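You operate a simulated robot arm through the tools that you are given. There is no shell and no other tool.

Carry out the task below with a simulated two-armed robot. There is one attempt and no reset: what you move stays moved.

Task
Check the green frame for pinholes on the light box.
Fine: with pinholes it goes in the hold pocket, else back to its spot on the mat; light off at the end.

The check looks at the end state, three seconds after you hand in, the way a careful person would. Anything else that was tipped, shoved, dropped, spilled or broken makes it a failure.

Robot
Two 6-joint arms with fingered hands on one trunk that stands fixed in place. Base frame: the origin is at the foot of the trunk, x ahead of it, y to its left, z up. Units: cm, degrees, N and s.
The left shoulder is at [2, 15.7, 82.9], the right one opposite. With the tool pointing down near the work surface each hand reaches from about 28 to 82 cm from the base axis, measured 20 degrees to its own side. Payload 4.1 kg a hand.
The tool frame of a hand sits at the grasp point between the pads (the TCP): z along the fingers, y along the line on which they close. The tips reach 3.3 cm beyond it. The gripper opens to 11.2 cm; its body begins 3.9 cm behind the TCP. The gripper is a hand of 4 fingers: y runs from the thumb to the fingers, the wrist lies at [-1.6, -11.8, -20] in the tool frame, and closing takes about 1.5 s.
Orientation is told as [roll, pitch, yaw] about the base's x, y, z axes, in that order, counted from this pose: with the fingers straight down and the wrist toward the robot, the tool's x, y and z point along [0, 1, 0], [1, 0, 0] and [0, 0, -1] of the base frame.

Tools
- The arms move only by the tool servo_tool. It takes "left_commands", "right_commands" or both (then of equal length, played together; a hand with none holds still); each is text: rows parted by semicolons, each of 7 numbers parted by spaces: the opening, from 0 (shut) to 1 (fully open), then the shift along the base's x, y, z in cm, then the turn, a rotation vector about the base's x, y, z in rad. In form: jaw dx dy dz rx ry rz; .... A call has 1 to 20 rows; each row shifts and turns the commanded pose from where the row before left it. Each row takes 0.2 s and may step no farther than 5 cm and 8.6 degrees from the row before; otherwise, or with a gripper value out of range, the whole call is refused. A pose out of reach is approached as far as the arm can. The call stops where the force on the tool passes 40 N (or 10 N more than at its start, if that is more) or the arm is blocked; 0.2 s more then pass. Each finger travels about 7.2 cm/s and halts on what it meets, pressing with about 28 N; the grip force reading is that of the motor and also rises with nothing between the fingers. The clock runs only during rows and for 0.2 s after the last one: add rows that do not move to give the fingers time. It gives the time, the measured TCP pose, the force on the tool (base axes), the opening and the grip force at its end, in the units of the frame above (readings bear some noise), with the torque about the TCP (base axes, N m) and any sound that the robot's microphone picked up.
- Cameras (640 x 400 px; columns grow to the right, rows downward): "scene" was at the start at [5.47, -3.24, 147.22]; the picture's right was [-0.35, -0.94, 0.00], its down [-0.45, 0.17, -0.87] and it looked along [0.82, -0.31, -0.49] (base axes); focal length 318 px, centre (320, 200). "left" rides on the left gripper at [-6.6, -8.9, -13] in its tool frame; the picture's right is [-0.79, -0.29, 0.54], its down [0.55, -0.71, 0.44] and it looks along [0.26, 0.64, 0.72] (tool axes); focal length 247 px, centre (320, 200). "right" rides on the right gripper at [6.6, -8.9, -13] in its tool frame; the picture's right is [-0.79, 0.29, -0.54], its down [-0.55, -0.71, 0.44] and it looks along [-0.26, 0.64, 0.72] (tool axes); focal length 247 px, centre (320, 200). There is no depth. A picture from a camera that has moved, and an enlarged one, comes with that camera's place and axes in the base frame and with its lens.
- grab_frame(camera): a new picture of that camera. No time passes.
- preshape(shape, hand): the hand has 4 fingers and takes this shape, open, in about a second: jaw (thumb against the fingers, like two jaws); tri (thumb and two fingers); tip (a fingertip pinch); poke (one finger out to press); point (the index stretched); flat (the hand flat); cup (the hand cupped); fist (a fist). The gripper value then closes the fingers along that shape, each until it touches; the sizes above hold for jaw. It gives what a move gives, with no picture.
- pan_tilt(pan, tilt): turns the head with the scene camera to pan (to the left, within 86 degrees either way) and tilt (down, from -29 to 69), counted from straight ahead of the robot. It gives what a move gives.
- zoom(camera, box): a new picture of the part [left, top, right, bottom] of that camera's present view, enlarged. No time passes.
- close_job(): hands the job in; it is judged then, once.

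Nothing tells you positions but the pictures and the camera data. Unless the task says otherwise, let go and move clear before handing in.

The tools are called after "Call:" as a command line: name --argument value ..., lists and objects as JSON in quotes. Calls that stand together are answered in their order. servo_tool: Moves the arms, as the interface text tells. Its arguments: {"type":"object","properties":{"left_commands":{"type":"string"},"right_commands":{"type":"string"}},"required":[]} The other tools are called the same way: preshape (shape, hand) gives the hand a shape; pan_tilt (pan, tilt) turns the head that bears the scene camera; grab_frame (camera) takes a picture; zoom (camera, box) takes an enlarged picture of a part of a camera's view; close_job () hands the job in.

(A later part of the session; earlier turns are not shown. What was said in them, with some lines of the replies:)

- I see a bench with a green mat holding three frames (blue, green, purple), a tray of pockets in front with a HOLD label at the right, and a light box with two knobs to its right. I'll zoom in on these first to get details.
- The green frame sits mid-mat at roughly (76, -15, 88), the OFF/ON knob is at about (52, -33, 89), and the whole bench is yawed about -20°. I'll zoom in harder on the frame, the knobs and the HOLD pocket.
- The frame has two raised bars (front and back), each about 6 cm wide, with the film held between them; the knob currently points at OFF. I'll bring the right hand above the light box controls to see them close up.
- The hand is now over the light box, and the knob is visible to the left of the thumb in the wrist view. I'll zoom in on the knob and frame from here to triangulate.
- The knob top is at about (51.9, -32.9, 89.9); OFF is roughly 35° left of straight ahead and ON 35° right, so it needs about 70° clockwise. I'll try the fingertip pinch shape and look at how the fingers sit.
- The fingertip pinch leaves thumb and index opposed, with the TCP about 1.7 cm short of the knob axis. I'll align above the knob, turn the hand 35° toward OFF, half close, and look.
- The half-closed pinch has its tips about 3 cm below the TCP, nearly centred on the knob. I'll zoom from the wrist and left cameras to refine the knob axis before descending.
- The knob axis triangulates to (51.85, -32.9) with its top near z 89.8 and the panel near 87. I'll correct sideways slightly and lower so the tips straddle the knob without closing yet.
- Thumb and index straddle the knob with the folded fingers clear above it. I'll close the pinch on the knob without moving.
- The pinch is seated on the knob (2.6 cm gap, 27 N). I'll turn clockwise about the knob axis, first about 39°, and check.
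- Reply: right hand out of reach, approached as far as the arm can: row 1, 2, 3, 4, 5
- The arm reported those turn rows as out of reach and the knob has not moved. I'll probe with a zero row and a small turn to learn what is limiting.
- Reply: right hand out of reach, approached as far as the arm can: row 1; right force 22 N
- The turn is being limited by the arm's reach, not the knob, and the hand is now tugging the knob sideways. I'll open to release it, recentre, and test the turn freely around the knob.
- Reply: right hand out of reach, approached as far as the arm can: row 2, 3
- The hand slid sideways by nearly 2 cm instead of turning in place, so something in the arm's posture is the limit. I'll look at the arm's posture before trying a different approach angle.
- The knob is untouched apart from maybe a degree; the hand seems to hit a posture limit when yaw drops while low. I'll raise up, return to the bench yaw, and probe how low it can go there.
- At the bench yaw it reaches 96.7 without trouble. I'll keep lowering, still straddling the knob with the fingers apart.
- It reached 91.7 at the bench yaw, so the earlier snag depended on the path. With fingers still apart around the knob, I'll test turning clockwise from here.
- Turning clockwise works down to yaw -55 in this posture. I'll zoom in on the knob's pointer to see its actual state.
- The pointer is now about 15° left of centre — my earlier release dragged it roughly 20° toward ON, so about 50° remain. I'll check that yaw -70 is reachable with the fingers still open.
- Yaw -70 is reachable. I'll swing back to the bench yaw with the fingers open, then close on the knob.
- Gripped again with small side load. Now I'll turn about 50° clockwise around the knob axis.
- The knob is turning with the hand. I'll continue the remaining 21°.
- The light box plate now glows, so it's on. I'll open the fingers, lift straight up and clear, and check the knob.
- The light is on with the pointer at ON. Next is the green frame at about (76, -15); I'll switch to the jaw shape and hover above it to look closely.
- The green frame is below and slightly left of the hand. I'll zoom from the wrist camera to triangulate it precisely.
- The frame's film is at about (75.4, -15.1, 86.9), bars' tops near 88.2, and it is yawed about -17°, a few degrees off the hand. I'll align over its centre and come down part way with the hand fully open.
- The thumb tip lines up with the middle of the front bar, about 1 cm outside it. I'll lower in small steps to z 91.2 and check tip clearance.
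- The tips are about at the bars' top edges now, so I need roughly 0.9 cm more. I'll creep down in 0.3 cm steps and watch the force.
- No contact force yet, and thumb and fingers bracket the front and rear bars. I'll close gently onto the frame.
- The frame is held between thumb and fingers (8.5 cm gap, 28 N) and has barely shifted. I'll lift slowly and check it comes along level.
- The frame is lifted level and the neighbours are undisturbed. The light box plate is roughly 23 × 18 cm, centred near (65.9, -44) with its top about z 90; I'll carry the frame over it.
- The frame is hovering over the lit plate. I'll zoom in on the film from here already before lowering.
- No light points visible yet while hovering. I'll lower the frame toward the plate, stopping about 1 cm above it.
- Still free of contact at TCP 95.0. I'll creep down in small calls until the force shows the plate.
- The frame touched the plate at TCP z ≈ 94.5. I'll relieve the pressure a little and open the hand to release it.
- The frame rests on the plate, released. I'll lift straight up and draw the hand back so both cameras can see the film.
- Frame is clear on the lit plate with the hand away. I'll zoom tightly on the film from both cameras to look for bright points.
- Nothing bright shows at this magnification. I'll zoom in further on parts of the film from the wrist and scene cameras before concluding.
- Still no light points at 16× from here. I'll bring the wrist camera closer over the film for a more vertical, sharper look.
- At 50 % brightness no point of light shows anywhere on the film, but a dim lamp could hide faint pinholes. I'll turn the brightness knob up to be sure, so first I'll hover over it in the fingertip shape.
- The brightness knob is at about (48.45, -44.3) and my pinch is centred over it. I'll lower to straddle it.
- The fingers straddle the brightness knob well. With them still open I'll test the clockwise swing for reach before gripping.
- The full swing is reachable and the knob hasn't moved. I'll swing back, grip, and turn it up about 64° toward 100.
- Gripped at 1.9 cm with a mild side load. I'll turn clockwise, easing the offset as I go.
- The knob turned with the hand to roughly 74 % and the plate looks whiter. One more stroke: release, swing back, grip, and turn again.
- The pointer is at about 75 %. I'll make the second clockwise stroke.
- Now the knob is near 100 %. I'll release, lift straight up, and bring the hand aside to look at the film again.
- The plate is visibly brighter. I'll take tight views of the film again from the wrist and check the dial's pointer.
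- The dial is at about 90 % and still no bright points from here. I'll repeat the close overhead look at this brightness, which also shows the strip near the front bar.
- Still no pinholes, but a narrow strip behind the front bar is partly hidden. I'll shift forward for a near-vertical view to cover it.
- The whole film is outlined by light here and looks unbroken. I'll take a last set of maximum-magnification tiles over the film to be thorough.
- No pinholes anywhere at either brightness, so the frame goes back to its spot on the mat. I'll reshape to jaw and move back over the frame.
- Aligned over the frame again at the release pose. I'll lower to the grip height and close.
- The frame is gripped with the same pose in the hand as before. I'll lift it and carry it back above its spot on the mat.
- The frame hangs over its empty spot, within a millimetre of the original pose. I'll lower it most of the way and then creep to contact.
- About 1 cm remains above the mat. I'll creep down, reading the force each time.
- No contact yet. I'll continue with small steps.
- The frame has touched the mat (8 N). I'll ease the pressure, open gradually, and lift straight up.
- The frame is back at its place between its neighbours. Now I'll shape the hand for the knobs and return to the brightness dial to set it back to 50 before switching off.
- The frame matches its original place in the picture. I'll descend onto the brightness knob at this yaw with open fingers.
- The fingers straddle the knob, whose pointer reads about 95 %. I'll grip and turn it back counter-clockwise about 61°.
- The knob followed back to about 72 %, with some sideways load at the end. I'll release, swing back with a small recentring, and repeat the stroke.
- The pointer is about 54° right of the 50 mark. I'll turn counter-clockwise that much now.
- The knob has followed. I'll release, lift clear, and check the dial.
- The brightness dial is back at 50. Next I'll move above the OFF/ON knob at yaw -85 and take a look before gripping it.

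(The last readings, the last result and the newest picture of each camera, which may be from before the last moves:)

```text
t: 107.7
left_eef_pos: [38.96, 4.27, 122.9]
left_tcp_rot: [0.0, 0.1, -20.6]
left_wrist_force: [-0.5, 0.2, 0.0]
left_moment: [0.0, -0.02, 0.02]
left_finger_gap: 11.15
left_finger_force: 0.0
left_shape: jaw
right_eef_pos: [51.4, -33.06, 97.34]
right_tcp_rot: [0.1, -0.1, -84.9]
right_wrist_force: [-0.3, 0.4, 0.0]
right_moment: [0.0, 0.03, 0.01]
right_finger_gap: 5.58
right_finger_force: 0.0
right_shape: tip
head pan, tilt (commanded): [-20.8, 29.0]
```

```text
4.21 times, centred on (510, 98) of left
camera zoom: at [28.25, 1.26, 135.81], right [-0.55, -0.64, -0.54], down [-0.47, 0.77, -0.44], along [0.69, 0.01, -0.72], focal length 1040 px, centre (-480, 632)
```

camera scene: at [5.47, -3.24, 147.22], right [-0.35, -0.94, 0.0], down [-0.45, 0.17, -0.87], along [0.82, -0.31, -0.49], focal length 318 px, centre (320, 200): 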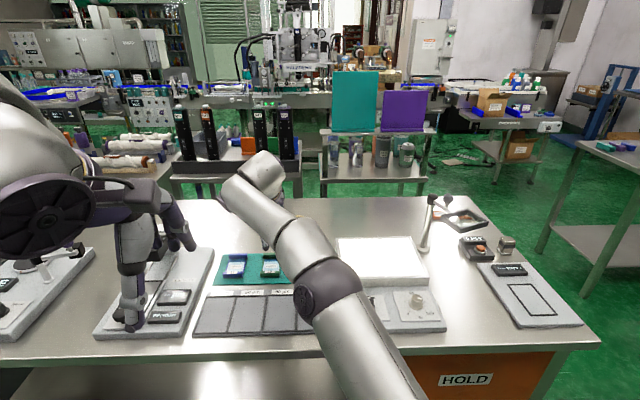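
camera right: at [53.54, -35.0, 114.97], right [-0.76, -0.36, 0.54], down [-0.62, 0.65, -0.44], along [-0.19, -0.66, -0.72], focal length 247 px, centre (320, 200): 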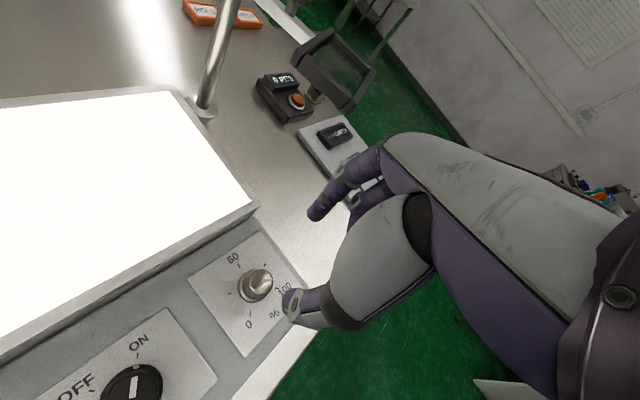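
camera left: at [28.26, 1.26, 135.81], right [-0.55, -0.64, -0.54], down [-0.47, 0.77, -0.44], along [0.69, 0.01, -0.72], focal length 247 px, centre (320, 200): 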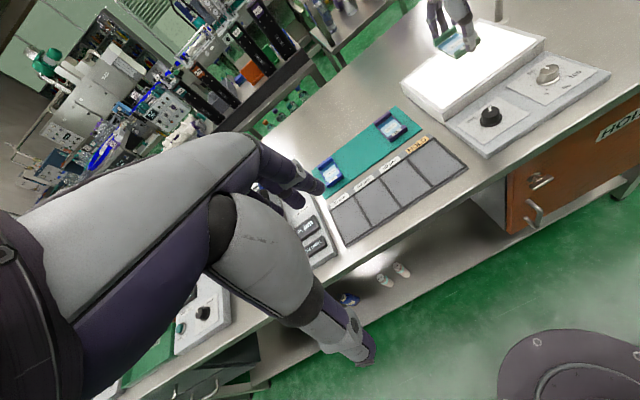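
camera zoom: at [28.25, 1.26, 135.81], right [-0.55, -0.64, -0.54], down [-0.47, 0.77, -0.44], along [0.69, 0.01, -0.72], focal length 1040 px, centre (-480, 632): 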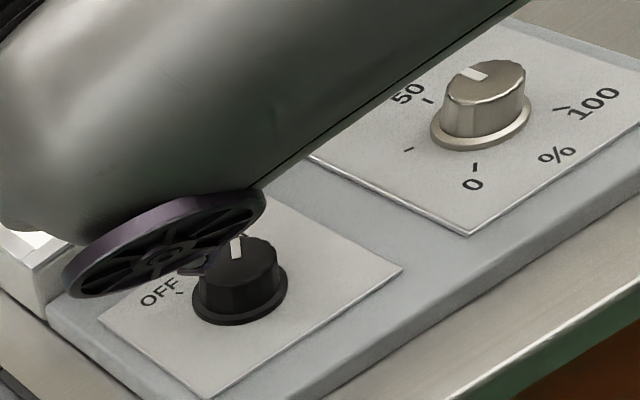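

The pointer sits at ON and needs about 68° counter-clockwise to reach OFF. I'll lower onto the knob and close on it.

Call:
servo_tool --right_commands "0.5 0.03 0.06 -1.5 0 0 0;0.5 0.04 0.06 -1.5 0 0 0;0.5 0 0 -1.4 0 0 0;0.5 0 0 -1.2 0 0 0;0.5 0 0 0 0 0 0;0.3 0 0 0 0 0 0;0.15 0 0 0 0 0 0;0 0 0 0 0 0 0;0 0 0 0 0 0 0;0 0 0 0 0 0 0"

Call:
zoom --camera "right" --box '[230, 160, 390, 320]'

```text
t: 109.9
left_eef_pos: [38.99, 4.19, 122.73]
left_tcp_rot: [0.0, 0.0, -20.6]
left_wrist_force: [0.6, -0.3, 0.4]
left_moment: [0.0, 0.01, 0.0]
left_finger_gap: 11.17
left_finger_force: 0.0
left_shape: jaw
right_eef_pos: [51.61, -32.91, 91.8]
right_tcp_rot: [0.1, 0.1, -85.0]
right_wrist_force: [6.6, 3.7, -3.5]
right_moment: [0.1, -0.14, -0.02]
right_finger_gap: 2.24
right_finger_force: 27.9
right_shape: tip
head pan, tilt (commanded): [-20.8, 29.0]
```

```text
2.50 times, centred on (310, 240) of right
camera zoom: at [57.32, -23.42, 104.77], right [-0.76, -0.36, 0.54], down [-0.61, 0.66, -0.44], along [-0.2, -0.66, -0.72], focal length 617 px, centre (345, 100)
```

zoom: 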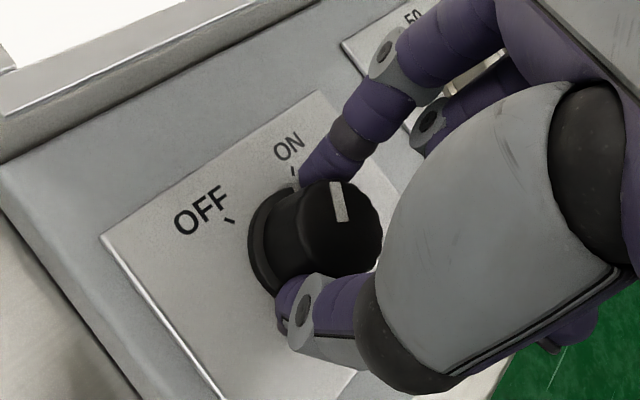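

Gripped on the knob with a mild side load. I'll turn counter-clockwise, about 38° first.

Call:
servo_tool --right_commands "0 0.08 0 0 0 0 0.1319;0 0.06 0 0 0 0 0.1319;0 0.03 -0.01 0 0 0 0.1319;0 0.03 -0.02 0 0 0 0.1319;0 0.03 -0.02 0 0 0 0.1319;0 0 0 0 0 0 0"

Call:
zoom --camera "right" --box '[230, 160, 390, 320]'

```text
t: 111.3
left_eef_pos: [38.99, 4.39, 122.8]
left_tcp_rot: [0.0, 0.0, -20.6]
left_wrist_force: [0.1, -0.1, 0.1]
left_moment: [-0.04, 0.03, 0.02]
left_finger_gap: 11.18
left_finger_force: 0.2
left_shape: jaw
right_eef_pos: [51.74, -32.86, 91.7]
right_tcp_rot: [0.0, 0.0, -47.0]
right_wrist_force: [1.5, 9.2, -1.2]
right_moment: [0.24, -0.07, -0.03]
right_finger_gap: 2.25
right_finger_force: 27.9
right_shape: tip
head pan, tilt (commanded): [-20.8, 29.0]
```

```text
2.50 times, centred on (310, 240) of right
camera zoom: at [50.47, -21.89, 104.74], right [-0.38, -0.75, 0.54], down [-0.89, 0.14, -0.44], along [0.25, -0.65, -0.72], focal length 617 px, centre (345, 100)
```

zoom: 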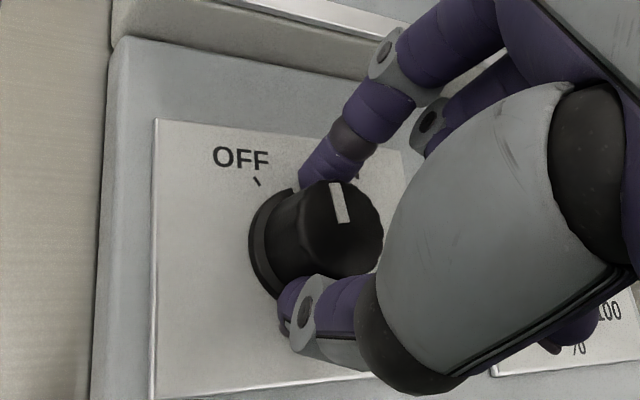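

The knob is following. I'll continue the remaining 30° toward OFF.

Call:
servo_tool --right_commands "0 0.03 0.03 0 0 0 0.1319;0 0.03 0.01 0 0 0 0.1319;0 0.03 -0.01 0 0 0 0.1319;0 0.02 -0.02 0 0 0 0.1319;0 0 0 0 0 0 0"

Call:
zoom --camera "right" --box '[230, 160, 390, 320]'

Call:
grab_frame --camera "scene"

```text
t: 112.5
left_eef_pos: [39.04, 4.24, 122.77]
left_tcp_rot: [0.0, 0.0, -20.5]
left_wrist_force: [-0.1, -0.6, -0.2]
left_moment: [0.01, -0.02, 0.02]
left_finger_gap: 11.13
left_finger_force: 0.1
left_shape: jaw
right_eef_pos: [51.77, -32.84, 91.68]
right_tcp_rot: [0.0, 0.0, -16.9]
right_wrist_force: [-2.4, 6.5, 1.5]
right_moment: [0.15, 0.09, -0.11]
right_finger_gap: 2.25
right_finger_force: 28.2
right_shape: tip
head pan, tilt (commanded): [-20.8, 29.0]
```

```text
2.50 times, centred on (310, 240) of right
camera zoom: at [45.19, -24.04, 104.74], right [0.04, -0.84, 0.54], down [-0.84, -0.32, -0.44], along [0.54, -0.43, -0.72], focal length 617 px, centre (345, 100)
```

zoom: 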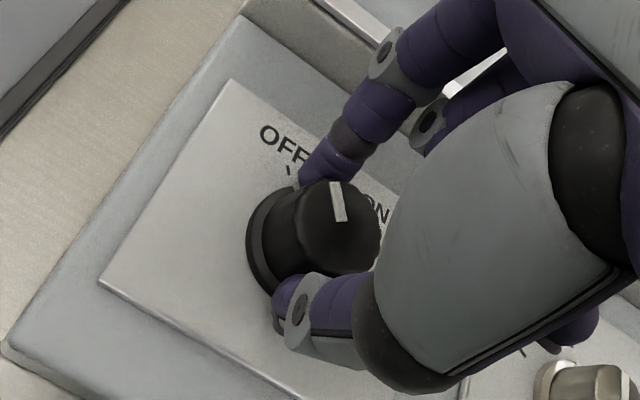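

```text
taken
camera scene: at [5.46, -3.21, 147.22], right [-0.35, -0.94, 0.0], down [-0.45, 0.17, -0.87], along [0.82, -0.31, -0.49], focal length 318 px, centre (320, 200)
```

scene: 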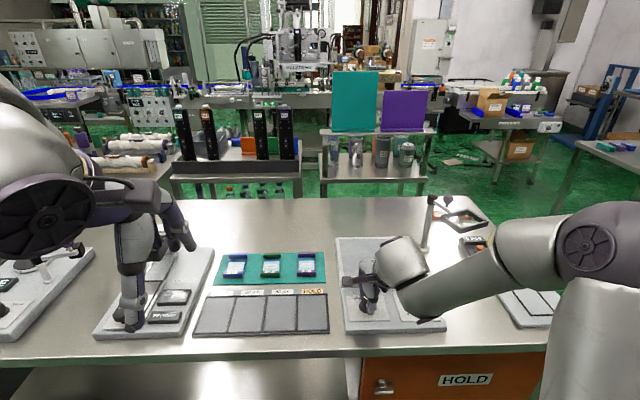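

The plate has gone dark. I'll release the knob, lift straight up and back, and verify the knob at OFF.

Call:
servo_tool --right_commands "0.2 0 0 0 0 0 0;0.5 0 0 0 0 0 0;0.5 0 0 0 0 0 0;0.5 0 0 1.5 0 0 0;0.5 0 0 2 0 0 0;0.5 0 0 3 0 0 0;0.5 0 0 3 0 0 0;0.5 -1 -1 3 0 0 0;0.5 -3 -2 3 0 0 0;0.5 -3 -2 3 0 0 0;0.5 -3 -2 2 0 0 0;0.5 0 0 0 0 0 0"

Call:
grab_frame --camera "right"

Call:
grab_frame --camera "scene"

Call:
zoom --camera "scene" --box '[325, 225, 455, 340]'

Call:
zoom --camera "scene" --box '[190, 240, 340, 340]'

```text
t: 115.1
left_eef_pos: [38.99, 4.21, 122.8]
left_tcp_rot: [0.0, 0.0, -20.6]
left_wrist_force: [0.5, 0.6, -0.6]
left_moment: [-0.01, 0.01, 0.0]
left_finger_gap: 11.16
left_finger_force: 0.0
left_shape: jaw
right_eef_pos: [41.95, -39.88, 112.2]
right_tcp_rot: [0.0, 0.1, -16.8]
right_wrist_force: [0.6, -0.1, 0.0]
right_moment: [0.0, -0.03, 0.02]
right_finger_gap: 5.58
right_finger_force: 0.2
right_shape: tip
head pan, tilt (commanded): [-20.8, 29.0]
```

```text
taken
camera right: at [35.2, -31.04, 125.2], right [0.04, -0.84, 0.54], down [-0.84, -0.32, -0.43], along [0.54, -0.43, -0.72], focal length 247 px, centre (320, 200)
```

right: 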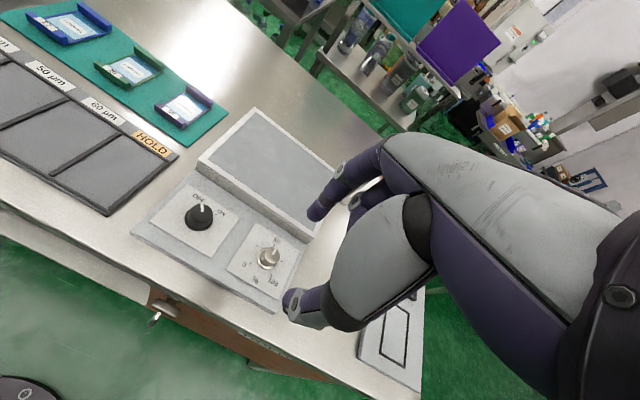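

```text
taken
camera scene: at [5.49, -3.24, 147.22], right [-0.35, -0.94, 0.0], down [-0.45, 0.17, -0.87], along [0.82, -0.31, -0.49], focal length 318 px, centre (320, 200)
```

scene: 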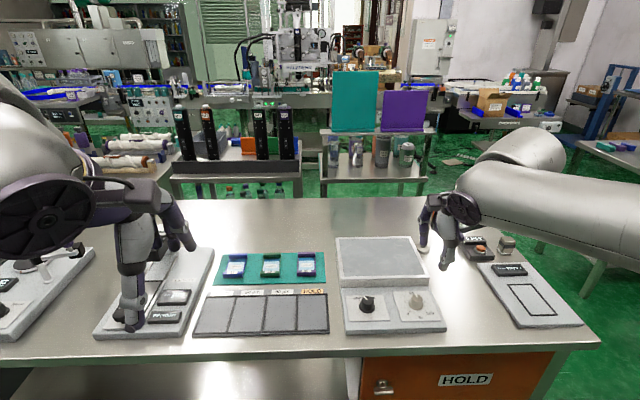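

```text
3.48 times, centred on (390, 282) of scene
camera zoom: at [5.49, -3.24, 147.22], right [-0.35, -0.94, 0.0], down [-0.45, 0.17, -0.87], along [0.82, -0.31, -0.49], focal length 1105 px, centre (76, -87)
```

zoom: 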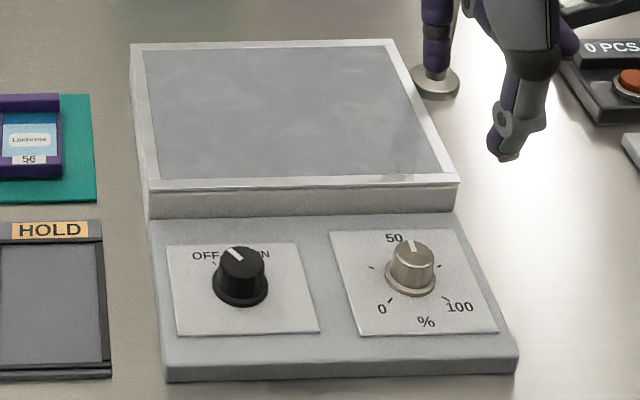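

```text
4.00 times, centred on (265, 290) of scene
camera zoom: at [5.49, -3.24, 147.22], right [-0.35, -0.94, 0.0], down [-0.45, 0.17, -0.87], along [0.82, -0.31, -0.49], focal length 1271 px, centre (540, -160)
```

zoom: 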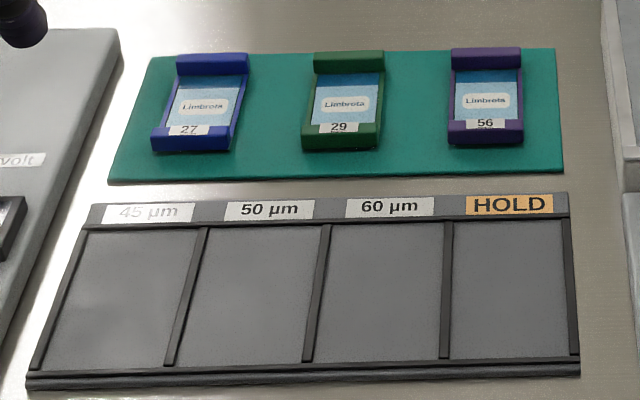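

I saw no pinholes in the green frame, at 50 % brightness or at about 90 %, including a near-vertical close-up of the whole film. It's back on its spot on the mat. The light is off with its knob at OFF, the brightness dial is back at 50, and the hand is clear. I'm handing in.

Call:
close_job

```text
The job is handed in.
```

I found no pinholes in the green frame, so I put it back on its spot on the mat and turned the light off.

- **Check:** I looked at the whole film on the lit box at 50 % brightness and again at about 90 %. No points of light showed in any view, including a near-vertical close-up.
- **Frame:** it is back between the blue and purple frames, and the pictures show it where it was at the start.
- **Light box:** the switch is at OFF and the plate is dark. I turned the brightness dial up for the second look and set it back to about 50.
- **Knob nudge:** early on, a failed arm move dragged the OFF/ON knob about 20° toward ON. It did no harm, and the knob is back at OFF.

I saw nothing else moved or tipped, and the right hand is clear of the bench.
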